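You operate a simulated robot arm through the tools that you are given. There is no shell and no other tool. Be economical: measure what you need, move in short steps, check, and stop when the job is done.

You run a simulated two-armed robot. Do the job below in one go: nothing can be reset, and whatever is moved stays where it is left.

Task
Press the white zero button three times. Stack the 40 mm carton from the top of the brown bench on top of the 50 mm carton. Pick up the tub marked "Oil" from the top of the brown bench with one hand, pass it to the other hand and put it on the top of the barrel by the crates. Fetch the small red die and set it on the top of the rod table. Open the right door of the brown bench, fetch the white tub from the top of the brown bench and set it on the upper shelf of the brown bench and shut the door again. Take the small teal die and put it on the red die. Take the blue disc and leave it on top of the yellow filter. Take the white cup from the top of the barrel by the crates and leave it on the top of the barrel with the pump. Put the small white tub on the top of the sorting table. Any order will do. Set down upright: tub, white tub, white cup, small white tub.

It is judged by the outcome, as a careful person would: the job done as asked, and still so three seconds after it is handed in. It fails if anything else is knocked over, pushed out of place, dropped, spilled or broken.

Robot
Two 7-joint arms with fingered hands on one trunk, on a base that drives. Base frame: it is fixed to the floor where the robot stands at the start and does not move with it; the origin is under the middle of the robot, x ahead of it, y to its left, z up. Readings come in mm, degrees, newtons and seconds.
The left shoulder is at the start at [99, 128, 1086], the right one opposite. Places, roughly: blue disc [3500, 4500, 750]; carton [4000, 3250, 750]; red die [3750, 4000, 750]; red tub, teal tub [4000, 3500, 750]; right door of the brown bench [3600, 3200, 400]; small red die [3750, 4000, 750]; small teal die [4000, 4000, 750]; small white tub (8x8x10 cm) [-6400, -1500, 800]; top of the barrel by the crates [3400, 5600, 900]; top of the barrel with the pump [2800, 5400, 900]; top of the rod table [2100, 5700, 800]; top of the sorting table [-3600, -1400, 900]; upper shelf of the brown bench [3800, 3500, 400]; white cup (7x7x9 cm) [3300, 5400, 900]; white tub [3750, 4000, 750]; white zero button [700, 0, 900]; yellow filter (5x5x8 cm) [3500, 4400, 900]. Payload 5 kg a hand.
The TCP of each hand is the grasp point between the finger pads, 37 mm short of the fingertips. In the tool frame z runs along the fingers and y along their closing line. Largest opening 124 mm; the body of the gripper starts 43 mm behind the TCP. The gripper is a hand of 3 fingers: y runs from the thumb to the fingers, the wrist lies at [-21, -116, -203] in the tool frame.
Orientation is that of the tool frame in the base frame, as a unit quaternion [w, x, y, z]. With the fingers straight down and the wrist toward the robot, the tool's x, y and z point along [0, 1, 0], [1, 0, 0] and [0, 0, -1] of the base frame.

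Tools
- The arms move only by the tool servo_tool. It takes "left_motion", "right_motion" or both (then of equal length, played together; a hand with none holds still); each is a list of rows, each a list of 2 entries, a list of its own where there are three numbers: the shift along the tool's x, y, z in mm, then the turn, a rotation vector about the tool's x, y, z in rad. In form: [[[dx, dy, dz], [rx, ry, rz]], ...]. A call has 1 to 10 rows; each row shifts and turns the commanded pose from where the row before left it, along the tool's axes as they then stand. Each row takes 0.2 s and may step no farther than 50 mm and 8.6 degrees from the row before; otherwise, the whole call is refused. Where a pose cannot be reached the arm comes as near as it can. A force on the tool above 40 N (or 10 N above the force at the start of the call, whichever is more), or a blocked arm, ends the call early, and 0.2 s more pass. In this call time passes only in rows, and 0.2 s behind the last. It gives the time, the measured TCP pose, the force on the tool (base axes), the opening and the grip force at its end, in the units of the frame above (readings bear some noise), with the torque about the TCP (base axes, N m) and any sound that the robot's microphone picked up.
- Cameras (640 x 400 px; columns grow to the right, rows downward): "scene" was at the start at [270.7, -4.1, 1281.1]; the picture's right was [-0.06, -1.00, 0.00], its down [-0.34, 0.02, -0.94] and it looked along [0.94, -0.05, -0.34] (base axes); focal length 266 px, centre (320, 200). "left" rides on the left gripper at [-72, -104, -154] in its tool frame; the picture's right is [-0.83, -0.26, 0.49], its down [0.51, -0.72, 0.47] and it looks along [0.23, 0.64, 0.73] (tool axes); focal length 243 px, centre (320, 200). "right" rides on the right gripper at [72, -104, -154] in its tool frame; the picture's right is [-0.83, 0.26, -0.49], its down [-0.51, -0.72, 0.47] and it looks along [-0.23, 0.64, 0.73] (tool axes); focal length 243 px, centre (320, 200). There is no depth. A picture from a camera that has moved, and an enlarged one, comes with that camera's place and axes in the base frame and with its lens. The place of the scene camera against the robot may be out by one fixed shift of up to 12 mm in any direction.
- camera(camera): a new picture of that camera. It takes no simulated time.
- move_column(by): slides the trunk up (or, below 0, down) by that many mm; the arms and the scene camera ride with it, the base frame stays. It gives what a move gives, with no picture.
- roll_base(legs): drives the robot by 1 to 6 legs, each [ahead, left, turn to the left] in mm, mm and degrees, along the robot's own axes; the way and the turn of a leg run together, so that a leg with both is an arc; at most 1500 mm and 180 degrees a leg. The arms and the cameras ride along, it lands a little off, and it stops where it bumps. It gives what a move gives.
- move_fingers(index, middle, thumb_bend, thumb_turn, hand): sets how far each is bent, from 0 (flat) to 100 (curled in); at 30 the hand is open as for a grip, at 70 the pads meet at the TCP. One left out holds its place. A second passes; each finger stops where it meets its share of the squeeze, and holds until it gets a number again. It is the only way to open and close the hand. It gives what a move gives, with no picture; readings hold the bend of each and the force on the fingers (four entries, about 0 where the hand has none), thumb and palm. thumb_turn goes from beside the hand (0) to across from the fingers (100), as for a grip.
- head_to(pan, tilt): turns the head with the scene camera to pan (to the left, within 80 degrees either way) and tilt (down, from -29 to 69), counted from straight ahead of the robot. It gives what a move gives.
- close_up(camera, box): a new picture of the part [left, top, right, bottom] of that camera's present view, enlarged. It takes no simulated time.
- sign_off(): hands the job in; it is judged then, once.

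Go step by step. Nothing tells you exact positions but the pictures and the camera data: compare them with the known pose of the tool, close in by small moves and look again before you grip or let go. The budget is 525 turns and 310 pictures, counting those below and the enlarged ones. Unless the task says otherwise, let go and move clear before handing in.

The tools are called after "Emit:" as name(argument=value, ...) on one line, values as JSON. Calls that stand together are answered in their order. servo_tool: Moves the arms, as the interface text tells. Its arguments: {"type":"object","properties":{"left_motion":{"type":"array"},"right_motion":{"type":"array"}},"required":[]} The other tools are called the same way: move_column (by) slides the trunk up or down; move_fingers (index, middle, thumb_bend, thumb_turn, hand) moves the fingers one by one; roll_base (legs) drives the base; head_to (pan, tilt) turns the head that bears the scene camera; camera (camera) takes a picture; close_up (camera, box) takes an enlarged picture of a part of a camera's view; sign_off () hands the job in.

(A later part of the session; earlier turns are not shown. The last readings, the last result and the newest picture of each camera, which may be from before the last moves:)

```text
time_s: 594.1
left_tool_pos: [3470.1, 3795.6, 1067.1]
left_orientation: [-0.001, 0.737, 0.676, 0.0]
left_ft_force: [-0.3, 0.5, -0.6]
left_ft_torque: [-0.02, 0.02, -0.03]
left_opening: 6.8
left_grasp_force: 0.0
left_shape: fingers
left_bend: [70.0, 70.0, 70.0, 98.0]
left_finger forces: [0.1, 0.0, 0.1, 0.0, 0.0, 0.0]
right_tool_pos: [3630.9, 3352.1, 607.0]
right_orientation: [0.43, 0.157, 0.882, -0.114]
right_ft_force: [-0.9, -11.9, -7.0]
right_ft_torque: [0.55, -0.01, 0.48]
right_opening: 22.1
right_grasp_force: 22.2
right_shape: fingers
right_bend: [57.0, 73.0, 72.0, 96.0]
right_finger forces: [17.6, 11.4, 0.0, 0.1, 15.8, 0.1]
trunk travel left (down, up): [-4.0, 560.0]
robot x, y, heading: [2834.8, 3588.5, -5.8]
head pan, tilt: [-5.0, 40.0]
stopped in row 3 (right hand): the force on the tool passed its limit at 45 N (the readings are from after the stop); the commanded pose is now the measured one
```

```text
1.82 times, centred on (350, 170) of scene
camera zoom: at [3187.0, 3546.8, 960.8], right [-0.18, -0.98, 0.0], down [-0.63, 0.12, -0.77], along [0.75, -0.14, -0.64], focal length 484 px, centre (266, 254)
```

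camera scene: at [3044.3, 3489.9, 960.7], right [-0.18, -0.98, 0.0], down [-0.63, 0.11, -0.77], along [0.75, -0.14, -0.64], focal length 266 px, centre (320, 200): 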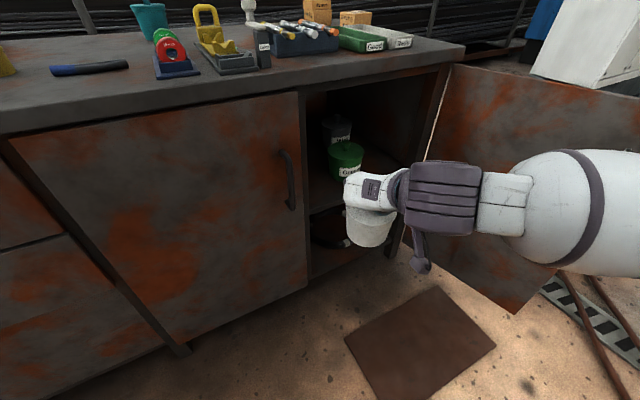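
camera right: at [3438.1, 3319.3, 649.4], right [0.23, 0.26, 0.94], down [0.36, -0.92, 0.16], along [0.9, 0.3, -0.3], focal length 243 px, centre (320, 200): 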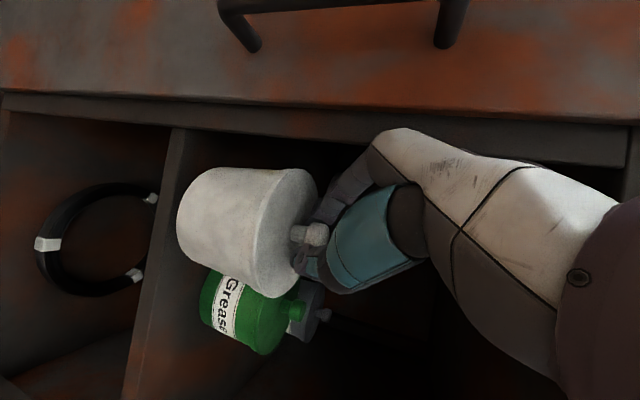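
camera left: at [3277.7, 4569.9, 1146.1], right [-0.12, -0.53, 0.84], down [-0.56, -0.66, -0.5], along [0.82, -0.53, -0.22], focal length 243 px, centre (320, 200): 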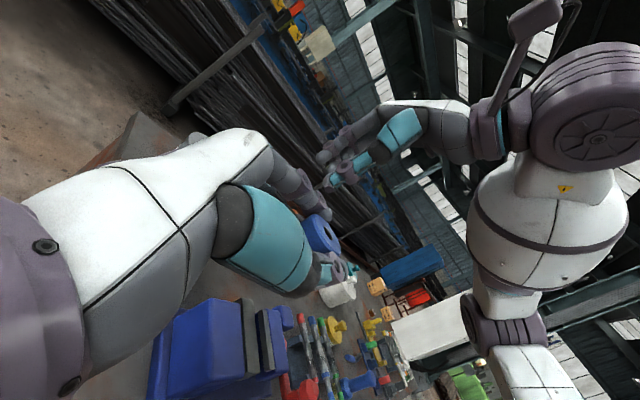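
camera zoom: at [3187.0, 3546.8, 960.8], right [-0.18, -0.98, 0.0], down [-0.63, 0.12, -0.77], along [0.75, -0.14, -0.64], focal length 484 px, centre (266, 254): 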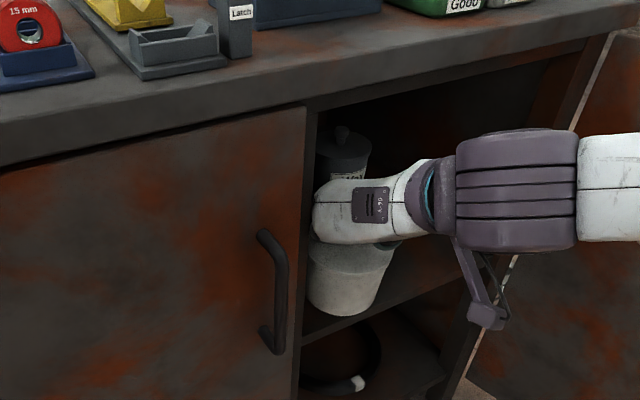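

The knuckles are at the post; I'll ease right 3 mm and go 14 mm deeper, which keeps clear of the green tub, then lower.

Emit:
servo_tool(right_motion=[[[-1, -2.4, 1.6], [0, 0, 0]], [[-3.5, 4.3, 4.1], [0, 0, 0]], [[-3.5, 4.3, 4.1], [0, 0, 0]]])

Emit:
servo_tool(right_motion=[[[8, 0.6, 6], [0, 0, 0]], [[4, 0.3, 3], [0, 0, 0]]])

Emit:
camera(camera="right")

```text
time_s: 594.9
left_tool_pos: [3470.6, 3791.8, 1067.8]
left_orientation: [-0.001, 0.737, 0.676, 0.0]
left_ft_force: [-0.2, -0.2, 0.6]
left_ft_torque: [0.01, 0.0, -0.02]
left_opening: 6.9
left_grasp_force: 0.1
left_shape: fingers
left_bend: [70.0, 70.0, 70.0, 98.0]
left_finger forces: [0.0, 0.1, 0.0, 0.0, 0.0, 0.0]
right_tool_pos: [3644.5, 3348.9, 604.9]
right_orientation: [0.431, 0.159, 0.881, -0.114]
right_ft_force: [2.9, -25.6, -5.8]
right_ft_torque: [0.75, 0.18, 1.1]
right_opening: 21.9
right_grasp_force: 28.7
right_shape: fingers
right_bend: [57.0, 73.0, 72.0, 96.0]
right_finger forces: [41.5, 0.0, 0.0, 0.0, 15.7, 0.0]
trunk travel left (down, up): [-4.0, 560.0]
robot x, y, heading: [2836.9, 3588.0, -5.8]
head pan, tilt: [-5.0, 40.0]
```

```text
time_s: 595.5
left_tool_pos: [3469.8, 3792.2, 1067.8]
left_orientation: [-0.002, 0.736, 0.676, 0.001]
left_ft_force: [0.3, 0.1, -0.2]
left_ft_torque: [-0.01, -0.03, -0.03]
left_opening: 6.8
left_grasp_force: 0.0
left_shape: fingers
left_bend: [70.0, 70.0, 70.0, 98.0]
left_finger forces: [0.0, 0.1, 0.0, 0.1, 0.0, 0.0]
right_tool_pos: [3644.6, 3350.0, 593.4]
right_orientation: [0.432, 0.16, 0.881, -0.112]
right_ft_force: [14.6, -35.4, 8.7]
right_ft_torque: [2.1, 1.3, 0.83]
right_opening: 22.1
right_grasp_force: 35.0
right_shape: fingers
right_bend: [57.0, 73.0, 72.0, 96.0]
right_finger forces: [54.5, 0.0, 0.0, 0.1, 15.7, 0.1]
trunk travel left (down, up): [-4.0, 560.0]
robot x, y, heading: [2837.9, 3589.2, -5.7]
head pan, tilt: [-5.0, 40.0]
```

```text
41 pictures are left
camera right: at [3453.3, 3317.9, 635.1], right [0.22, 0.26, 0.94], down [0.36, -0.92, 0.16], along [0.91, 0.3, -0.29], focal length 243 px, centre (320, 200)
```

right: 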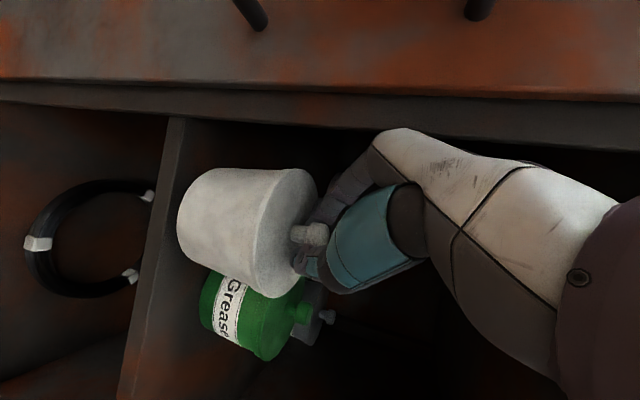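

Jammed lightly against the post on the left. Ease 5 mm right and check forces.

Emit:
servo_tool(right_motion=[[[-0.9, -2, 1.4], [0, 0, 0]], [[-0.9, -2, 1.4], [0, 0, 0]]])

Emit:
close_up(camera="right", box=[120, 120, 360, 380])

```text
time_s: 596.1
left_tool_pos: [3469.8, 3794.6, 1067.8]
left_orientation: [-0.001, 0.737, 0.675, 0.001]
left_ft_force: [0.4, 0.6, -0.3]
left_ft_torque: [0.01, 0.0, 0.0]
left_opening: 6.7
left_grasp_force: 0.1
left_shape: fingers
left_bend: [70.0, 70.0, 70.0, 98.0]
left_finger forces: [0.0, 0.0, 0.1, 0.0, 0.0, 0.0]
right_tool_pos: [3644.7, 3350.2, 591.6]
right_orientation: [0.43, 0.156, 0.882, -0.112]
right_ft_force: [11.5, -18.0, 0.2]
right_ft_torque: [0.99, 0.81, 0.13]
right_opening: 22.1
right_grasp_force: 27.2
right_shape: fingers
right_bend: [57.0, 73.0, 72.0, 96.0]
right_finger forces: [38.5, 0.0, 0.0, 0.0, 15.8, 0.1]
trunk travel left (down, up): [-4.0, 560.0]
robot x, y, heading: [2837.2, 3587.4, -5.5]
head pan, tilt: [-5.0, 40.0]
```

```text
1.54 times, centred on (240, 250) of right
camera zoom: at [3453.4, 3316.5, 634.3], right [0.22, 0.26, 0.94], down [0.37, -0.92, 0.16], along [0.9, 0.31, -0.3], focal length 373 px, centre (443, 123)
```

zoom: 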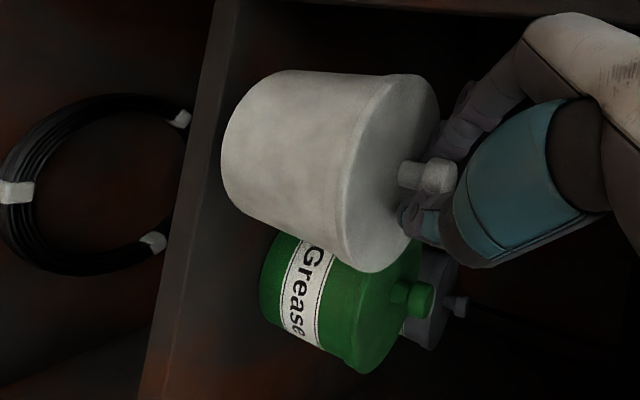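

Emit:
servo_tool(right_motion=[[[-0.9, -2, 1.4], [0, 0, 0]], [[2.4, 0.2, 1.8], [0, 0, 0]], [[2.4, 0.2, 1.8], [0, 0, 0]]])

```text
time_s: 596.9
left_tool_pos: [3468.7, 3795.4, 1068.6]
left_orientation: [-0.001, 0.737, 0.676, 0.001]
left_ft_force: [0.2, -0.1, -0.6]
left_ft_torque: [0.0, 0.01, 0.0]
left_opening: 6.8
left_grasp_force: 0.1
left_shape: fingers
left_bend: [70.0, 70.0, 70.0, 98.0]
left_finger forces: [0.0, 0.0, 0.0, 0.1, 0.0, 0.0]
right_tool_pos: [3645.9, 3347.7, 586.3]
right_orientation: [0.43, 0.156, 0.882, -0.112]
right_ft_force: [-1.0, 0.5, -5.5]
right_ft_torque: [-0.02, 0.03, -0.02]
right_opening: 22.4
right_grasp_force: 16.6
right_shape: fingers
right_bend: [57.0, 73.0, 72.0, 96.0]
right_finger forces: [17.1, 0.1, 0.0, 0.0, 15.9, 0.0]
trunk travel left (down, up): [-4.0, 560.0]
robot x, y, heading: [2839.5, 3587.5, -5.2]
head pan, tilt: [-5.0, 40.0]
```

Free of side contacts. Lower in small steps until the shelf takes the load.

Emit:
servo_tool(right_motion=[[[1.6, 0.1, 1.2], [0, 0, 0]], [[1.6, 0.1, 1.2], [0, 0, 0]], [[1.6, 0.1, 1.2], [0, 0, 0]]])

Emit:
servo_tool(right_motion=[[[1.6, 0.1, 1.2], [0, 0, 0]], [[1.6, 0.1, 1.2], [0, 0, 0]], [[1.6, 0.1, 1.2], [0, 0, 0]]])

```text
time_s: 597.7
left_tool_pos: [3470.0, 3794.7, 1067.1]
left_orientation: [-0.001, 0.737, 0.676, 0.001]
left_ft_force: [0.0, -0.1, 0.0]
left_ft_torque: [0.01, -0.01, -0.03]
left_opening: 6.7
left_grasp_force: 0.0
left_shape: fingers
left_bend: [70.0, 70.0, 70.0, 98.0]
left_finger forces: [0.0, 0.0, 0.1, 0.0, 0.0, 0.1]
right_tool_pos: [3646.0, 3346.5, 580.6]
right_orientation: [0.431, 0.157, 0.882, -0.112]
right_ft_force: [-0.6, -0.2, -5.9]
right_ft_torque: [-0.03, 0.07, 0.02]
right_opening: 22.6
right_grasp_force: 16.1
right_shape: fingers
right_bend: [57.0, 73.0, 72.0, 96.0]
right_finger forces: [17.0, 0.1, 0.1, 0.0, 15.9, 0.1]
trunk travel left (down, up): [-4.0, 560.0]
robot x, y, heading: [2836.9, 3588.8, -5.4]
head pan, tilt: [-5.0, 40.0]
```

```text
time_s: 598.5
left_tool_pos: [3469.9, 3795.3, 1067.1]
left_orientation: [-0.001, 0.737, 0.676, 0.0]
left_ft_force: [0.6, 0.4, 0.5]
left_ft_torque: [-0.01, 0.01, 0.0]
left_opening: 6.9
left_grasp_force: 0.0
left_shape: fingers
left_bend: [70.0, 70.0, 70.0, 98.0]
left_finger forces: [0.1, 0.1, 0.0, 0.0, 0.0, 0.0]
right_tool_pos: [3647.2, 3345.6, 574.6]
right_orientation: [0.431, 0.157, 0.882, -0.111]
right_ft_force: [0.5, 0.7, -6.0]
right_ft_torque: [-0.03, 0.09, 0.0]
right_opening: 21.9
right_grasp_force: 15.8
right_shape: fingers
right_bend: [57.0, 73.0, 72.0, 96.0]
right_finger forces: [17.2, 0.0, 0.1, 0.0, 15.8, 0.1]
trunk travel left (down, up): [-4.0, 560.0]
robot x, y, heading: [2837.1, 3587.3, -5.7]
head pan, tilt: [-5.0, 40.0]
```

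Emit:
servo_tool(right_motion=[[[1.6, 0.2, 1.2], [0, 0, 0]], [[1.6, 0.2, 1.2], [0, 0, 0]], [[1.6, 0.2, 1.2], [0, 0, 0]]])

Emit:
close_up(camera="scene", box=[240, 60, 460, 280])

```text
time_s: 599.3
left_tool_pos: [3468.4, 3794.7, 1068.3]
left_orientation: [0.0, 0.737, 0.676, 0.002]
left_ft_force: [0.4, 0.4, 0.3]
left_ft_torque: [0.02, 0.03, -0.04]
left_opening: 6.8
left_grasp_force: 0.1
left_shape: fingers
left_bend: [70.0, 70.0, 70.0, 98.0]
left_finger forces: [0.0, 0.1, 0.0, 0.0, 0.0, 0.0]
right_tool_pos: [3646.7, 3346.2, 570.5]
right_orientation: [0.432, 0.156, 0.881, -0.111]
right_ft_force: [1.1, 1.1, 0.3]
right_ft_torque: [0.04, -0.01, 0.0]
right_opening: 21.9
right_grasp_force: 16.4
right_shape: fingers
right_bend: [57.0, 73.0, 72.0, 97.0]
right_finger forces: [17.1, 0.0, 0.0, 0.0, 15.5, 0.0]
trunk travel left (down, up): [-4.0, 560.0]
robot x, y, heading: [2836.7, 3587.6, -5.6]
head pan, tilt: [-5.0, 40.0]
```

```text
1.82 times, centred on (350, 170) of scene
camera zoom: at [3186.3, 3547.0, 961.1], right [-0.18, -0.98, 0.0], down [-0.63, 0.12, -0.77], along [0.75, -0.14, -0.64], focal length 484 px, centre (266, 254)
```

zoom: 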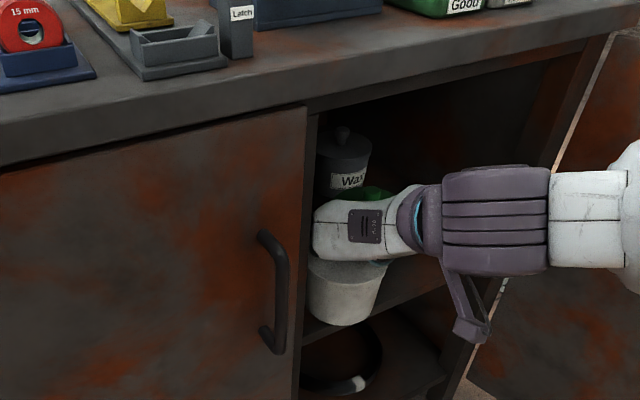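

The shelf carries the tub now. Release (mostly with the thumb) and withdraw along the finger axis.

Emit:
move_fingers(hand="right", index=53, middle=62, thumb_bend=52)

Emit:
servo_tool(right_motion=[[[0, -1, -10], [0, 0, 0]], [[0, -1, -15], [0, 0, 0]], [[0, -2, -25], [0, 0, 0]], [[0, -4, -30], [0, 0, 0]], [[0, -4, -30], [0, 0, 0]]])

Emit:
camera(camera="right")

Emit:
close_up(camera="scene", box=[240, 60, 460, 280])

```text
time_s: 600.3
left_tool_pos: [3469.4, 3795.2, 1067.8]
left_orientation: [0.0, 0.737, 0.676, 0.001]
left_ft_force: [-0.2, 1.6, 0.4]
left_ft_torque: [0.0, -0.02, 0.01]
left_opening: 6.9
left_grasp_force: 0.0
left_shape: fingers
left_bend: [70.0, 70.0, 70.0, 98.0]
left_finger forces: [0.1, 0.0, 0.0, 0.1, 0.1, 0.1]
right_tool_pos: [3646.2, 3346.5, 569.5]
right_orientation: [0.431, 0.157, 0.882, -0.112]
right_ft_force: [0.4, 0.1, 0.5]
right_ft_torque: [0.04, -0.04, 0.0]
right_opening: 59.3
right_grasp_force: 0.2
right_shape: fingers
right_bend: [53.0, 62.0, 52.0, 97.0]
right_finger forces: [0.7, 0.0, 0.0, 0.0, 0.0, 0.0]
trunk travel left (down, up): [-4.0, 560.0]
robot x, y, heading: [2838.3, 3589.5, -5.4]
head pan, tilt: [-5.0, 40.0]
```

```text
time_s: 601.5
left_tool_pos: [3467.9, 3796.5, 1069.0]
left_orientation: [0.0, 0.736, 0.677, 0.001]
left_ft_force: [0.9, 1.5, 0.2]
left_ft_torque: [-0.01, -0.01, 0.03]
left_opening: 6.7
left_grasp_force: 0.0
left_shape: fingers
left_bend: [70.0, 70.0, 70.0, 98.0]
left_finger forces: [0.0, 0.1, 0.0, 0.1, 0.1, 0.1]
right_tool_pos: [3559.2, 3376.0, 636.4]
right_orientation: [0.432, 0.155, 0.881, -0.112]
right_ft_force: [-8.5, -9.8, 0.1]
right_ft_torque: [0.28, -0.22, 0.35]
right_opening: 59.7
right_grasp_force: 7.1
right_shape: fingers
right_bend: [53.0, 66.0, 52.0, 97.0]
right_finger forces: [0.0, 13.6, 0.0, 0.0, 0.1, 0.0]
trunk travel left (down, up): [-4.0, 560.0]
robot x, y, heading: [2836.5, 3586.0, -5.5]
head pan, tilt: [-5.0, 40.0]
```

```text
38 pictures are left
camera right: at [3368.3, 3341.6, 678.9], right [0.22, 0.26, 0.94], down [0.37, -0.91, 0.16], along [0.9, 0.31, -0.3], focal length 243 px, centre (320, 200)
```

right: 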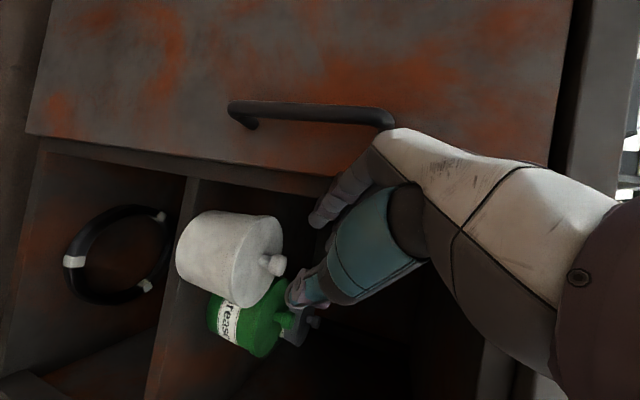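

```text
1.82 times, centred on (350, 170) of scene
camera zoom: at [3185.5, 3548.0, 961.3], right [-0.18, -0.98, 0.0], down [-0.63, 0.12, -0.77], along [0.75, -0.14, -0.64], focal length 484 px, centre (266, 254)
```

zoom: 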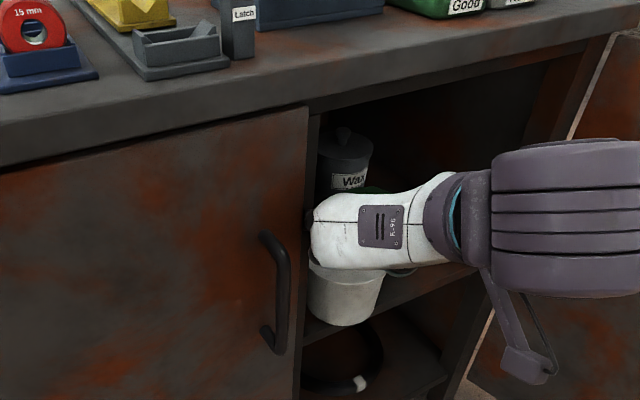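

Tub is on the upper shelf, upright, but close to the front edge. I'll nudge it ~20 mm in and slightly left with a closed fist at its body so the door can close freely.

Emit:
servo_tool(right_motion=[[[-4.3, -37.6, 9.5], [0, 0, 0]], [[-4.3, -37.6, 9.5], [0, 0, 0]], [[-4.3, -37.6, 9.5], [0, 0, 0]]])

Emit:
move_fingers(hand="right", index=74, middle=75, thumb_bend=68)

Emit:
servo_tool(right_motion=[[[30.2, 2.3, 22.8], [0, 0, 0]], [[30.2, 2.3, 22.8], [0, 0, 0]], [[30.2, 2.3, 22.8], [0, 0, 0]]])

Emit:
camera(camera="right")

```text
time_s: 602.3
left_tool_pos: [3469.3, 3794.6, 1068.3]
left_orientation: [0.0, 0.737, 0.676, 0.001]
left_ft_force: [0.3, -0.5, 0.6]
left_ft_torque: [0.01, 0.02, 0.02]
left_opening: 7.2
left_grasp_force: 0.1
left_shape: fingers
left_bend: [70.0, 70.0, 70.0, 98.0]
left_finger forces: [0.1, 0.0, 0.1, 0.1, 0.0, 0.1]
right_tool_pos: [3552.5, 3278.6, 613.1]
right_orientation: [0.433, 0.159, 0.88, -0.112]
right_ft_force: [0.2, 0.1, -1.0]
right_ft_torque: [0.04, -0.03, 0.02]
right_opening: 59.5
right_grasp_force: 0.0
right_shape: fingers
right_bend: [53.0, 62.0, 52.0, 97.0]
right_finger forces: [0.1, 0.0, 0.0, 0.0, 0.0, 0.0]
right hand out of reach, approached as far as the arm can: row 2, 3
trunk travel left (down, up): [-4.0, 560.0]
robot x, y, heading: [2836.7, 3588.4, -5.4]
head pan, tilt: [-5.0, 40.0]
```

```text
time_s: 603.3
left_tool_pos: [3469.0, 3795.7, 1067.7]
left_orientation: [0.0, 0.737, 0.676, 0.001]
left_ft_force: [-0.4, 0.2, 0.0]
left_ft_torque: [0.01, -0.03, 0.02]
left_opening: 6.9
left_grasp_force: 0.1
left_shape: fingers
left_bend: [70.0, 70.0, 70.0, 98.0]
left_finger forces: [0.0, 0.0, 0.0, 0.1, 0.0, 0.1]
right_tool_pos: [3552.8, 3278.0, 614.0]
right_orientation: [0.433, 0.159, 0.88, -0.113]
right_ft_force: [0.1, 0.1, -0.2]
right_ft_torque: [0.02, -0.03, 0.01]
right_opening: 3.0
right_grasp_force: 0.1
right_shape: fingers
right_bend: [74.0, 75.0, 67.0, 97.0]
right_finger forces: [0.0, 0.1, 0.1, 0.0, 0.1, 0.1]
trunk travel left (down, up): [-4.0, 560.0]
robot x, y, heading: [2838.2, 3585.3, -5.5]
head pan, tilt: [-5.0, 40.0]
```

```text
time_s: 604.1
left_tool_pos: [3469.8, 3795.1, 1068.8]
left_orientation: [0.001, 0.736, 0.677, 0.001]
left_ft_force: [0.0, 0.2, 0.1]
left_ft_torque: [0.0, 0.01, 0.0]
left_opening: 6.8
left_grasp_force: 0.1
left_shape: fingers
left_bend: [70.0, 70.0, 70.0, 98.0]
left_finger forces: [0.1, 0.0, 0.0, 0.0, 0.1, 0.0]
right_tool_pos: [3554.0, 3274.9, 530.3]
right_orientation: [0.428, 0.156, 0.883, -0.114]
right_ft_force: [-0.6, 0.0, -0.1]
right_ft_torque: [0.02, 0.03, -0.01]
right_opening: 3.0
right_grasp_force: 0.1
right_shape: fingers
right_bend: [74.0, 75.0, 67.0, 97.0]
right_finger forces: [0.0, 0.1, 0.1, 0.0, 0.1, 0.1]
right hand out of reach, approached as far as the arm can: row 3
trunk travel left (down, up): [-4.0, 560.0]
robot x, y, heading: [2834.8, 3584.4, -5.6]
head pan, tilt: [-5.0, 40.0]
```

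```text
36 pictures are left
camera right: at [3362.8, 3242.6, 574.0], right [0.23, 0.26, 0.94], down [0.37, -0.92, 0.16], along [0.9, 0.31, -0.3], focal length 243 px, centre (320, 200)
```

right: 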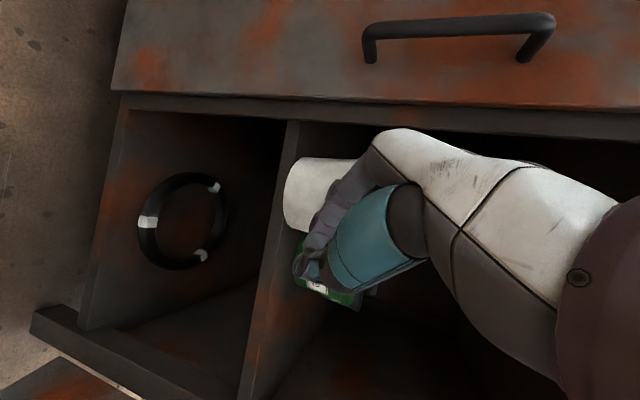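

Line up a bit further right, then push diagonally (left-inward) slowly until the tub has moved ~20 mm.

Emit:
roll_base(legs=[[0, -25, 0]])

Emit:
servo_tool(right_motion=[[[-1.2, 7.9, 0.9], [0, 0, 0]], [[-1.2, 7.9, 0.9], [0, 0, 0]], [[-1.2, 7.9, 0.9], [0, 0, 0]], [[-1.2, 7.9, 0.9], [0, 0, 0]], [[-1.2, 7.9, 0.9], [0, 0, 0]], [[-1.2, 7.9, 0.9], [0, 0, 0]], [[-1.2, 7.9, 0.9], [0, 0, 0]]])

Emit:
camera(camera="right")

```text
time_s: 605.0
left_tool_pos: [3466.6, 3771.9, 1068.3]
left_orientation: [0.0, 0.737, 0.676, 0.001]
left_ft_force: [0.4, -0.8, -0.4]
left_ft_torque: [0.04, -0.01, 0.02]
left_opening: 7.0
left_grasp_force: 0.0
left_shape: fingers
left_bend: [70.0, 70.0, 70.0, 98.0]
left_finger forces: [0.0, 0.0, 0.1, 0.0, 0.1, 0.1]
right_tool_pos: [3552.0, 3249.6, 528.9]
right_orientation: [0.427, 0.156, 0.883, -0.114]
right_ft_force: [-1.4, 0.2, -0.1]
right_ft_torque: [0.01, -0.02, 0.0]
right_opening: 3.1
right_grasp_force: 0.1
right_shape: fingers
right_bend: [74.0, 75.0, 67.0, 97.0]
right_finger forces: [0.0, 0.0, 0.0, 0.0, 0.0, 0.1]
trunk travel left (down, up): [-4.0, 560.0]
robot x, y, heading: [2834.8, 3561.3, -5.6]
head pan, tilt: [-5.0, 40.0]
```

```text
time_s: 606.6
left_tool_pos: [3467.8, 3769.6, 1067.9]
left_orientation: [0.0, 0.737, 0.676, 0.001]
left_ft_force: [0.3, 1.1, -0.4]
left_ft_torque: [0.03, -0.02, 0.01]
left_opening: 6.6
left_grasp_force: 0.2
left_shape: fingers
left_bend: [70.0, 70.0, 70.0, 98.0]
left_finger forces: [0.1, 0.0, 0.0, 0.0, 0.1, 0.0]
right_tool_pos: [3581.6, 3299.0, 527.5]
right_orientation: [0.427, 0.156, 0.883, -0.114]
right_ft_force: [0.2, 0.7, -0.3]
right_ft_torque: [-0.01, 0.03, 0.01]
right_opening: 2.7
right_grasp_force: 0.5
right_shape: fingers
right_bend: [74.0, 75.0, 67.0, 97.0]
right_finger forces: [0.1, 0.3, 0.0, 0.0, 0.0, 0.0]
trunk travel left (down, up): [-4.0, 560.0]
robot x, y, heading: [2838.5, 3561.1, -5.6]
head pan, tilt: [-5.0, 40.0]
```

```text
35 pictures are left
camera right: at [3390.3, 3266.1, 573.2], right [0.23, 0.26, 0.94], down [0.37, -0.92, 0.16], along [0.9, 0.31, -0.3], focal length 243 px, centre (320, 200)
```

right: 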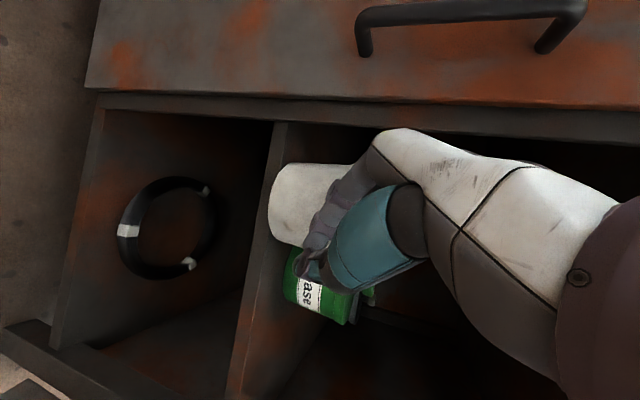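

Emit:
servo_tool(right_motion=[[[-1, 6, 0.7], [0, 0, 0]], [[-1, 6, 0.7], [0, 0, 0]], [[-1, 6, 0.7], [0, 0, 0]]])

Emit:
close_up(camera="right", box=[200, 100, 400, 350])

```text
time_s: 607.4
left_tool_pos: [3466.5, 3771.6, 1068.1]
left_orientation: [-0.001, 0.737, 0.676, 0.0]
left_ft_force: [1.2, 0.0, 0.0]
left_ft_torque: [0.0, 0.0, 0.04]
left_opening: 6.8
left_grasp_force: 0.1
left_shape: fingers
left_bend: [70.0, 70.0, 70.0, 98.0]
left_finger forces: [0.1, 0.1, 0.0, 0.0, 0.1, 0.0]
right_tool_pos: [3591.4, 3313.6, 529.1]
right_orientation: [0.427, 0.157, 0.883, -0.114]
right_ft_force: [-1.4, -1.0, 1.6]
right_ft_torque: [0.08, -0.01, 0.02]
right_opening: 2.9
right_grasp_force: 1.5
right_shape: fingers
right_bend: [74.0, 75.0, 67.0, 97.0]
right_finger forces: [0.0, 2.7, 0.1, 0.0, 0.0, 0.0]
trunk travel left (down, up): [-4.0, 560.0]
robot x, y, heading: [2832.7, 3564.9, -5.7]
head pan, tilt: [-5.0, 40.0]
```

```text
1.60 times, centred on (300, 225) of right
camera zoom: at [3400.4, 3281.4, 572.7], right [0.23, 0.26, 0.94], down [0.37, -0.92, 0.16], along [0.9, 0.31, -0.3], focal length 388 px, centre (352, 160)
```

zoom: 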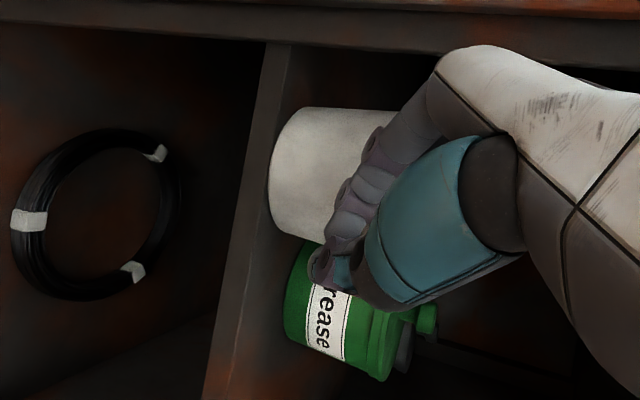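

Emit:
servo_tool(right_motion=[[[-1.5, 5, 2.5], [0, 0, 0]], [[-1.5, 5, 2.5], [0, 0, 0]]])

Emit:
servo_tool(right_motion=[[[2, -20, -12], [0, 0, 0]], [[-5, -25, -20], [0, 0, 0]], [[-10, -25, -25], [0, 0, 0]], [[-20, 0, -25], [0, 0, 0]]])

Emit:
roll_base(legs=[[-300, 0, 0]])

Emit:
head_to(pan=-10, tilt=35)

Emit:
camera(camera="scene")

```text
time_s: 608.0
left_tool_pos: [3465.1, 3770.4, 1068.7]
left_orientation: [0.0, 0.737, 0.676, 0.002]
left_ft_force: [0.1, 0.1, -0.4]
left_ft_torque: [0.02, -0.01, 0.0]
left_opening: 6.9
left_grasp_force: 0.1
left_shape: fingers
left_bend: [70.0, 70.0, 70.0, 98.0]
left_finger forces: [0.1, 0.1, 0.1, 0.0, 0.1, 0.0]
right_tool_pos: [3601.3, 3321.2, 528.2]
right_orientation: [0.428, 0.157, 0.883, -0.114]
right_ft_force: [-2.5, -0.1, 1.5]
right_ft_torque: [0.07, -0.05, 0.03]
right_opening: 3.2
right_grasp_force: 1.6
right_shape: fingers
right_bend: [74.0, 75.0, 67.0, 97.0]
right_finger forces: [0.1, 2.7, 0.1, 0.0, 0.1, 0.1]
trunk travel left (down, up): [-4.0, 560.0]
robot x, y, heading: [2834.9, 3566.7, -5.5]
head pan, tilt: [-5.0, 40.0]
```

```text
time_s: 609.0
left_tool_pos: [3466.9, 3771.5, 1067.9]
left_orientation: [0.0, 0.737, 0.676, 0.001]
left_ft_force: [-0.9, 1.2, 0.8]
left_ft_torque: [0.0, -0.03, 0.01]
left_opening: 6.7
left_grasp_force: 0.0
left_shape: fingers
left_bend: [70.0, 70.0, 70.0, 98.0]
left_finger forces: [0.1, 0.0, 0.0, 0.0, 0.0, 0.1]
right_tool_pos: [3533.3, 3275.8, 607.5]
right_orientation: [0.427, 0.156, 0.883, -0.113]
right_ft_force: [0.0, 0.1, 0.9]
right_ft_torque: [-0.02, 0.0, 0.0]
right_opening: 2.7
right_grasp_force: 0.2
right_shape: fingers
right_bend: [74.0, 75.0, 67.0, 97.0]
right_finger forces: [0.0, 0.1, 0.0, 0.0, 0.1, 0.1]
trunk travel left (down, up): [-4.0, 560.0]
robot x, y, heading: [2834.8, 3559.4, -5.5]
head pan, tilt: [-5.0, 40.0]
```

```text
time_s: 611.0
left_tool_pos: [3167.6, 3798.5, 1067.7]
left_orientation: [0.0, 0.737, 0.676, 0.001]
left_ft_force: [-0.3, -0.3, -0.2]
left_ft_torque: [0.0, -0.03, 0.0]
left_opening: 6.8
left_grasp_force: 0.1
left_shape: fingers
left_bend: [70.0, 70.0, 70.0, 98.0]
left_finger forces: [0.0, 0.1, 0.1, 0.0, 0.0, 0.0]
right_tool_pos: [3235.1, 3302.8, 607.7]
right_orientation: [0.427, 0.158, 0.883, -0.114]
right_ft_force: [0.3, -0.3, 0.6]
right_ft_torque: [0.03, -0.02, -0.01]
right_opening: 3.0
right_grasp_force: 0.0
right_shape: fingers
right_bend: [74.0, 75.0, 67.0, 97.0]
right_finger forces: [0.0, 0.0, 0.0, 0.1, 0.1, 0.0]
trunk travel left (down, up): [-4.0, 560.0]
robot x, y, heading: [2537.7, 3593.7, -5.7]
head pan, tilt: [-5.0, 40.0]
```

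```text
time_s: 611.7
left_tool_pos: [3169.6, 3799.3, 1068.1]
left_orientation: [-0.001, 0.738, 0.675, 0.001]
left_ft_force: [0.0, -0.7, 0.3]
left_ft_torque: [0.01, 0.02, 0.05]
left_opening: 6.8
left_grasp_force: 0.0
left_shape: fingers
left_bend: [70.0, 70.0, 70.0, 98.0]
left_finger forces: [0.0, 0.2, 0.0, 0.0, 0.1, 0.0]
right_tool_pos: [3234.6, 3303.8, 607.8]
right_orientation: [0.428, 0.157, 0.883, -0.113]
right_ft_force: [-0.7, -0.3, -0.4]
right_ft_torque: [0.0, -0.02, 0.0]
right_opening: 3.2
right_grasp_force: 0.0
right_shape: fingers
right_bend: [74.0, 75.0, 67.0, 97.0]
right_finger forces: [0.0, 0.1, 0.0, 0.1, 0.1, 0.1]
trunk travel left (down, up): [-4.0, 560.0]
robot x, y, heading: [2538.6, 3592.7, -5.8]
head pan, tilt: [-10.0, 35.0]
```

```text
33 pictures are left
camera scene: at [2886.6, 3543.1, 968.6], right [-0.27, -0.96, 0.0], down [-0.55, 0.15, -0.82], along [0.79, -0.22, -0.57], focal length 266 px, centre (320, 200)
```

scene: 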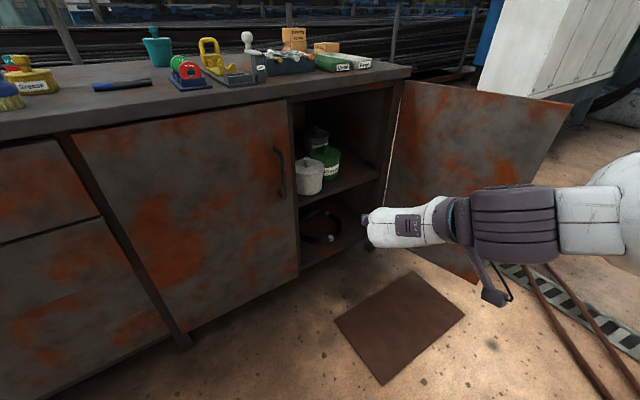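

The white tub stands safely on the upper shelf. Now shut the door: go round to its outer side with the right fist and push it closed.

Emit:
roll_base(legs=[[-300, 0, 22.4], [0, -830, 0], [150, 0, 0]])

Emit:
head_to(pan=0, tilt=38)

Emit:
camera(camera="scene")

```text
time_s: 621.7
left_tool_pos: [3078.3, 3236.9, 1067.0]
left_orientation: [-0.001, 0.595, 0.804, 0.0]
left_ft_force: [-0.3, -0.8, 0.5]
left_ft_torque: [0.01, -0.01, 0.05]
left_opening: 7.0
left_grasp_force: 0.0
left_shape: fingers
left_bend: [70.0, 70.0, 70.0, 98.0]
left_finger forces: [0.0, 0.0, 0.0, 0.0, 0.0, 0.0]
right_tool_pos: [3317.6, 2805.8, 603.8]
right_orientation: [0.433, -0.02, 0.901, -0.026]
right_ft_force: [-11.9, -2.5, 1.1]
right_ft_torque: [0.0, -0.05, -0.14]
right_opening: 3.1
right_grasp_force: 6.8
right_shape: fingers
right_bend: [74.0, 77.0, 67.0, 97.0]
right_finger forces: [0.0, 13.0, 0.0, 0.0, 0.0, 0.0]
trunk travel left (down, up): [-4.0, 560.0]
robot x, y, heading: [2568.2, 2805.6, 16.3]
head pan, tilt: [-10.0, 35.0]
stopped in leg 3: the force on the tool passed its limit at 62 N (the readings are from after the stop); the commanded pose is now the measured one
```

```text
time_s: 622.5
left_tool_pos: [3078.0, 3237.1, 1067.3]
left_orientation: [0.0, 0.594, 0.804, 0.002]
left_ft_force: [-0.2, 0.0, 0.2]
left_ft_torque: [0.02, -0.01, -0.02]
left_opening: 6.7
left_grasp_force: 0.0
left_shape: fingers
left_bend: [70.0, 70.0, 70.0, 98.0]
left_finger forces: [0.0, 0.0, 0.1, 0.0, 0.1, 0.0]
right_tool_pos: [3317.8, 2805.4, 603.7]
right_orientation: [0.434, -0.021, 0.9, -0.026]
right_ft_force: [-21.3, -2.3, -4.0]
right_ft_torque: [0.05, 0.0, -0.16]
right_opening: 2.5
right_grasp_force: 10.8
right_shape: fingers
right_bend: [74.0, 77.0, 67.0, 97.0]
right_finger forces: [0.1, 21.4, 0.1, 0.0, 0.0, 0.0]
trunk travel left (down, up): [-4.0, 560.0]
robot x, y, heading: [2572.6, 2807.6, 16.5]
head pan, tilt: [0.0, 38.0]
```

```text
32 pictures are left
camera scene: at [2909.1, 2908.4, 964.4], right [0.28, -0.96, 0.0], down [-0.59, -0.17, -0.79], along [0.76, 0.22, -0.61], focal length 266 px, centre (320, 200)
```

scene: 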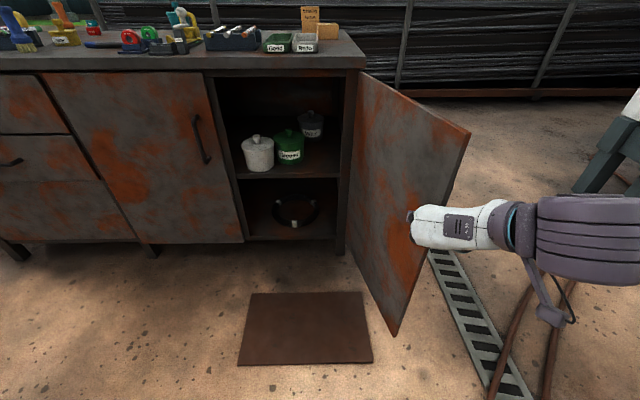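

The door swung past 120°, so my fist met its inner face. Go further right and around its edge to push on the outer face.

Emit:
roll_base(legs=[[-80, 0, 0], [0, -275, 0], [260, 0, 0]])

Emit:
camera(camera="scene")

```text
time_s: 627.5
left_tool_pos: [3328.2, 3029.8, 1067.6]
left_orientation: [0.0, 0.594, 0.805, 0.001]
left_ft_force: [-0.1, 0.0, 0.6]
left_ft_torque: [-0.02, 0.0, -0.01]
left_opening: 6.9
left_grasp_force: 0.0
left_shape: fingers
left_bend: [70.0, 70.0, 70.0, 98.0]
left_finger forces: [0.0, 0.0, 0.0, 0.0, 0.0, 0.1]
right_tool_pos: [3569.2, 2599.6, 602.5]
right_orientation: [0.433, -0.021, 0.901, -0.026]
right_ft_force: [-0.1, 0.2, 0.3]
right_ft_torque: [0.0, 0.06, 0.02]
right_opening: 2.8
right_grasp_force: 0.1
right_shape: fingers
right_bend: [74.0, 75.0, 67.0, 97.0]
right_finger forces: [0.1, 0.0, 0.1, 0.1, 0.0, 0.1]
trunk travel left (down, up): [-4.0, 560.0]
robot x, y, heading: [2819.1, 2598.2, 16.2]
head pan, tilt: [0.0, 38.0]
```

```text
31 pictures are left
camera scene: at [3159.0, 2701.8, 963.9], right [0.28, -0.96, 0.0], down [-0.59, -0.17, -0.79], along [0.76, 0.22, -0.62], focal length 266 px, centre (320, 200)
```

scene: 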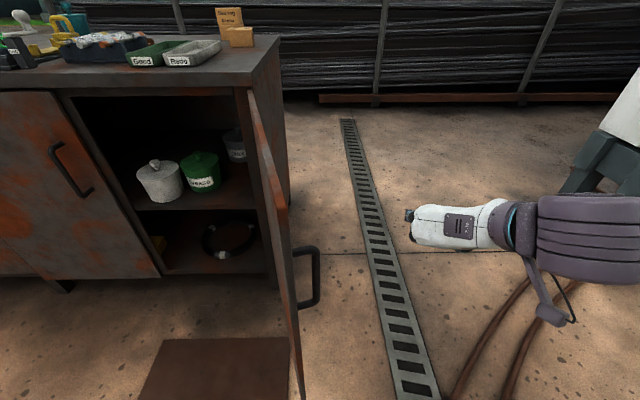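

Good position right of the door. Move level with its free edge and push left.

Emit:
roll_base(legs=[[-140, 0, 0], [0, 220, 0]])

Emit:
servo_tool(right_motion=[[[1, 9, -1], [0, 0, 0]], [[1, 9, -1], [0, 0, 0]], [[1, 9, -1], [0, 0, 0]], [[1, 9, -1], [0, 0, 0]], [[1, 9, -1], [0, 0, 0]], [[1, 9, -1], [0, 0, 0]], [[1, 9, -1], [0, 0, 0]], [[1, 9, -1], [0, 0, 0]], [[1, 9, -1], [0, 0, 0]], [[1, 9, -1], [0, 0, 0]]])

Emit:
camera(camera="scene")

```text
time_s: 631.0
left_tool_pos: [3130.1, 3197.7, 1068.9]
left_orientation: [-0.001, 0.594, 0.805, 0.001]
left_ft_force: [0.2, -0.6, 0.3]
left_ft_torque: [0.01, -0.01, 0.0]
left_opening: 6.9
left_grasp_force: 0.0
left_shape: fingers
left_bend: [70.0, 70.0, 70.0, 98.0]
left_finger forces: [0.1, 0.0, 0.1, 0.0, 0.0, 0.0]
right_tool_pos: [3366.1, 2767.4, 602.5]
right_orientation: [0.432, -0.021, 0.901, -0.025]
right_ft_force: [-10.2, -6.8, 3.2]
right_ft_torque: [0.21, -0.19, 0.19]
right_opening: 3.0
right_grasp_force: 5.5
right_shape: fingers
right_bend: [74.0, 76.0, 67.0, 97.0]
right_finger forces: [0.1, 10.9, 0.0, 0.1, 0.1, 0.1]
trunk travel left (down, up): [-4.0, 560.0]
robot x, y, heading: [2623.0, 2771.9, 16.5]
head pan, tilt: [0.0, 38.0]
stopped in leg 2: the force on the tool passed its limit at 43 N (the readings are from after the stop); the commanded pose is now the measured one
```

```text
time_s: 631.5
left_tool_pos: [3130.3, 3197.1, 1068.5]
left_orientation: [-0.001, 0.594, 0.804, 0.001]
left_ft_force: [0.7, 1.5, 0.2]
left_ft_torque: [-0.02, 0.02, -0.04]
left_opening: 6.8
left_grasp_force: 0.2
left_shape: fingers
left_bend: [70.0, 70.0, 70.0, 98.0]
left_finger forces: [0.0, 0.0, 0.0, 0.0, 0.0, 0.0]
right_tool_pos: [3361.5, 2780.1, 600.8]
right_orientation: [0.43, -0.023, 0.902, -0.024]
right_ft_force: [-20.9, -12.8, 6.4]
right_ft_torque: [0.46, -0.34, 0.71]
right_opening: 3.0
right_grasp_force: 12.6
right_shape: fingers
right_bend: [74.0, 76.0, 67.0, 97.0]
right_finger forces: [0.0, 25.0, 0.0, 0.1, 0.1, 0.0]
trunk travel left (down, up): [-4.0, 560.0]
robot x, y, heading: [2623.5, 2765.6, 16.3]
head pan, tilt: [0.0, 38.0]
stopped in row 2 (right hand): the force on the tool passed its limit at 45 N (the readings are from after the stop); the commanded pose is now the measured one
```

```text
30 pictures are left
camera scene: at [2960.9, 2868.3, 964.5], right [0.28, -0.96, 0.0], down [-0.59, -0.17, -0.79], along [0.76, 0.22, -0.61], focal length 266 px, centre (320, 200)
```

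scene: 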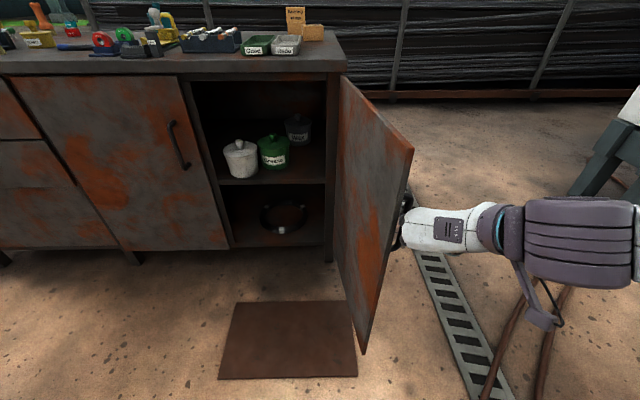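

Emit:
roll_base(legs=[[-20, -90, 0], [105, 0, 0], [0, 60, 0]])

Emit:
servo_tool(right_motion=[[[1, 6, -2], [0, 0, 0]], [[1, 6, -2], [0, 0, 0]], [[1, 6, -2], [0, 0, 0]], [[1, 6, -2], [0, 0, 0]], [[1, 6, -2], [0, 0, 0]], [[1, 6, -2], [0, 0, 0]], [[1, 6, -2], [0, 0, 0]], [[1, 6, -2], [0, 0, 0]], [[1, 6, -2], [0, 0, 0]], [[1, 6, -2], [0, 0, 0]]])

Emit:
camera(camera="scene")

```text
time_s: 634.6
left_tool_pos: [3224.5, 3190.8, 1068.8]
left_orientation: [-0.001, 0.595, 0.804, 0.001]
left_ft_force: [-0.3, -0.1, 0.6]
left_ft_torque: [-0.04, -0.01, 0.0]
left_opening: 6.7
left_grasp_force: 0.1
left_shape: fingers
left_bend: [70.0, 70.0, 70.0, 98.0]
left_finger forces: [0.0, 0.1, 0.0, 0.0, 0.0, 0.0]
right_tool_pos: [3454.7, 2773.4, 600.1]
right_orientation: [0.43, -0.021, 0.902, -0.025]
right_ft_force: [-0.3, 0.6, 0.4]
right_ft_torque: [-0.01, 0.02, -0.03]
right_opening: 3.2
right_grasp_force: 0.0
right_shape: fingers
right_bend: [74.0, 75.0, 67.0, 97.0]
right_finger forces: [0.1, 0.0, 0.0, 0.0, 0.0, 0.1]
trunk travel left (down, up): [-4.0, 560.0]
robot x, y, heading: [2717.3, 2760.4, 16.4]
head pan, tilt: [0.0, 38.0]
```

```text
time_s: 636.8
left_tool_pos: [3224.0, 3189.9, 1067.6]
left_orientation: [-0.001, 0.595, 0.804, 0.0]
left_ft_force: [0.4, 0.1, -0.1]
left_ft_torque: [-0.02, 0.0, -0.03]
left_opening: 6.8
left_grasp_force: 0.0
left_shape: fingers
left_bend: [70.0, 70.0, 70.0, 98.0]
left_finger forces: [0.0, 0.0, 0.1, 0.0, 0.0, 0.0]
right_tool_pos: [3432.5, 2834.0, 601.6]
right_orientation: [0.43, -0.023, 0.902, -0.025]
right_ft_force: [-0.1, 0.3, 0.3]
right_ft_torque: [0.01, -0.02, 0.01]
right_opening: 3.0
right_grasp_force: 0.1
right_shape: fingers
right_bend: [74.0, 75.0, 67.0, 97.0]
right_finger forces: [0.0, 0.1, 0.0, 0.0, 0.1, 0.1]
trunk travel left (down, up): [-4.0, 560.0]
robot x, y, heading: [2714.0, 2762.6, 16.2]
head pan, tilt: [0.0, 38.0]
```

```text
29 pictures are left
camera scene: at [3053.9, 2862.5, 964.0], right [0.28, -0.96, 0.0], down [-0.59, -0.17, -0.79], along [0.76, 0.22, -0.62], focal length 266 px, centre (320, 200)
```

scene: 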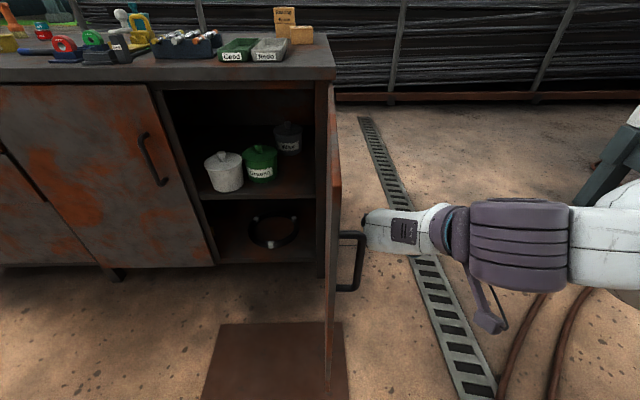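

Works: door is near 90° again. Keep pushing left/forward with slow steps.

Emit:
servo_tool(right_motion=[[[0, 10, 0], [0, 0, 0]], [[0, 10, 0], [0, 0, 0]], [[0, 10, 0], [0, 0, 0]], [[0, 10, 0], [0, 0, 0]], [[0, 10, 0], [0, 0, 0]], [[0, 10, 0], [0, 0, 0]], [[0, 10, 0], [0, 0, 0]], [[0, 10, 0], [0, 0, 0]], [[0, 10, 0], [0, 0, 0]], [[0, 10, 0], [0, 0, 0]]])

Emit:
servo_tool(right_motion=[[[0, 10, 0], [0, 0, 0]], [[0, 10, 0], [0, 0, 0]], [[0, 10, 0], [0, 0, 0]], [[0, 10, 0], [0, 0, 0]], [[0, 10, 0], [0, 0, 0]], [[0, 10, 0], [0, 0, 0]], [[0, 10, 0], [0, 0, 0]], [[0, 10, 0], [0, 0, 0]], [[0, 10, 0], [0, 0, 0]], [[0, 10, 0], [0, 0, 0]]])

Emit:
camera(camera="scene")

```text
time_s: 639.0
left_tool_pos: [3224.2, 3191.1, 1066.8]
left_orientation: [0.0, 0.595, 0.803, 0.0]
left_ft_force: [-0.5, 0.1, -0.4]
left_ft_torque: [0.0, 0.0, -0.02]
left_opening: 7.0
left_grasp_force: 0.1
left_shape: fingers
left_bend: [70.0, 70.0, 70.0, 98.0]
left_finger forces: [0.0, 0.0, 0.0, 0.0, 0.1, 0.1]
right_tool_pos: [3430.3, 2934.0, 595.4]
right_orientation: [0.43, -0.023, 0.902, -0.024]
right_ft_force: [0.1, 0.3, -0.4]
right_ft_torque: [-0.02, 0.01, -0.02]
right_opening: 3.0
right_grasp_force: 0.2
right_shape: fingers
right_bend: [74.0, 75.0, 67.0, 97.0]
right_finger forces: [0.1, 0.0, 0.0, 0.0, 0.0, 0.0]
trunk travel left (down, up): [-4.0, 560.0]
robot x, y, heading: [2715.7, 2764.5, 16.2]
head pan, tilt: [0.0, 38.0]
```

```text
time_s: 641.2
left_tool_pos: [3225.2, 3190.7, 1068.3]
left_orientation: [0.0, 0.596, 0.803, 0.0]
left_ft_force: [0.4, 0.2, -0.5]
left_ft_torque: [-0.01, 0.0, -0.02]
left_opening: 6.6
left_grasp_force: 0.0
left_shape: fingers
left_bend: [70.0, 70.0, 70.0, 98.0]
left_finger forces: [0.0, 0.0, 0.0, 0.0, 0.0, 0.0]
right_tool_pos: [3428.3, 3032.2, 589.9]
right_orientation: [0.43, -0.021, 0.902, -0.025]
right_ft_force: [-1.0, 0.4, -0.4]
right_ft_torque: [-0.04, -0.03, -0.01]
right_opening: 3.1
right_grasp_force: 0.1
right_shape: fingers
right_bend: [74.0, 75.0, 67.0, 97.0]
right_finger forces: [0.1, 0.1, 0.0, 0.0, 0.1, 0.0]
trunk travel left (down, up): [-4.0, 560.0]
robot x, y, heading: [2716.8, 2761.4, 16.2]
head pan, tilt: [0.0, 38.0]
```

```text
28 pictures are left
camera scene: at [3053.9, 2862.6, 964.0], right [0.28, -0.96, 0.0], down [-0.59, -0.17, -0.79], along [0.76, 0.22, -0.62], focal length 266 px, centre (320, 200)
```

scene: 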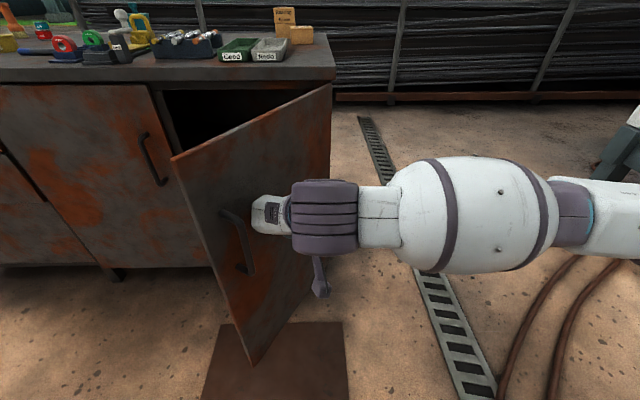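

Emit:
servo_tool(right_motion=[[[-4.2, 7.9, 4.4], [0, 0, 0]], [[-4.2, 7.9, 4.4], [0, 0, 0]], [[-4.2, 7.9, 4.4], [0, 0, 0]], [[-4.2, 7.9, 4.4], [0, 0, 0]], [[-4.2, 7.9, 4.4], [0, 0, 0]], [[-4.2, 7.9, 4.4], [0, 0, 0]], [[-4.2, 7.9, 4.4], [0, 0, 0]], [[-4.2, 7.9, 4.4], [0, 0, 0]], [[-4.2, 7.9, 4.4], [0, 0, 0]], [[-4.2, 7.9, 4.4], [0, 0, 0]]])

Emit:
servo_tool(right_motion=[[[-5, 6, 6], [0, 0, 0]], [[-5, 6, 6], [0, 0, 0]], [[-5, 6, 6], [0, 0, 0]], [[-5, 6, 6], [0, 0, 0]], [[-5, 6, 6], [0, 0, 0]], [[-5, 6, 6], [0, 0, 0]], [[-5, 6, 6], [0, 0, 0]], [[-5, 6, 6], [0, 0, 0]], [[-5, 6, 6], [0, 0, 0]], [[-5, 6, 6], [0, 0, 0]]])

Emit:
camera(camera="scene")

```text
time_s: 643.4
left_tool_pos: [3224.1, 3190.2, 1066.8]
left_orientation: [0.0, 0.596, 0.803, 0.0]
left_ft_force: [-0.3, 0.5, 0.5]
left_ft_torque: [-0.02, -0.01, -0.03]
left_opening: 6.7
left_grasp_force: 0.0
left_shape: fingers
left_bend: [70.0, 70.0, 70.0, 98.0]
left_finger forces: [0.0, 0.0, 0.1, 0.0, 0.0, 0.1]
right_tool_pos: [3489.2, 3112.7, 588.9]
right_orientation: [0.43, -0.021, 0.902, -0.025]
right_ft_force: [0.2, 0.1, -0.3]
right_ft_torque: [-0.01, 0.01, -0.04]
right_opening: 3.0
right_grasp_force: 0.0
right_shape: fingers
right_bend: [74.0, 75.0, 67.0, 97.0]
right_finger forces: [0.0, 0.1, 0.0, 0.0, 0.0, 0.0]
trunk travel left (down, up): [-4.0, 560.0]
robot x, y, heading: [2714.4, 2761.4, 16.2]
head pan, tilt: [0.0, 38.0]
```

```text
time_s: 645.6
left_tool_pos: [3224.8, 3190.3, 1068.0]
left_orientation: [-0.001, 0.596, 0.803, 0.0]
left_ft_force: [0.1, -0.1, 0.3]
left_ft_torque: [0.04, -0.01, -0.03]
left_opening: 6.7
left_grasp_force: 0.1
left_shape: fingers
left_bend: [70.0, 70.0, 70.0, 98.0]
left_finger forces: [0.1, 0.0, 0.0, 0.0, 0.1, 0.0]
right_tool_pos: [3565.8, 3174.1, 586.2]
right_orientation: [0.43, -0.021, 0.902, -0.025]
right_ft_force: [0.8, -0.5, -0.3]
right_ft_torque: [0.02, 0.04, 0.01]
right_opening: 2.9
right_grasp_force: 0.0
right_shape: fingers
right_bend: [74.0, 75.0, 67.0, 97.0]
right_finger forces: [0.1, 0.0, 0.0, 0.0, 0.0, 0.1]
trunk travel left (down, up): [-4.0, 560.0]
robot x, y, heading: [2715.8, 2762.6, 16.4]
head pan, tilt: [0.0, 38.0]
```

```text
27 pictures are left
camera scene: at [3053.9, 2862.5, 964.0], right [0.28, -0.96, 0.0], down [-0.59, -0.17, -0.79], along [0.76, 0.22, -0.62], focal length 266 px, centre (320, 200)
```

scene: 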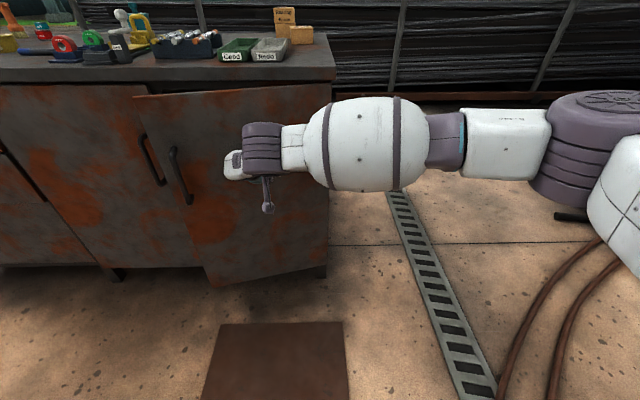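

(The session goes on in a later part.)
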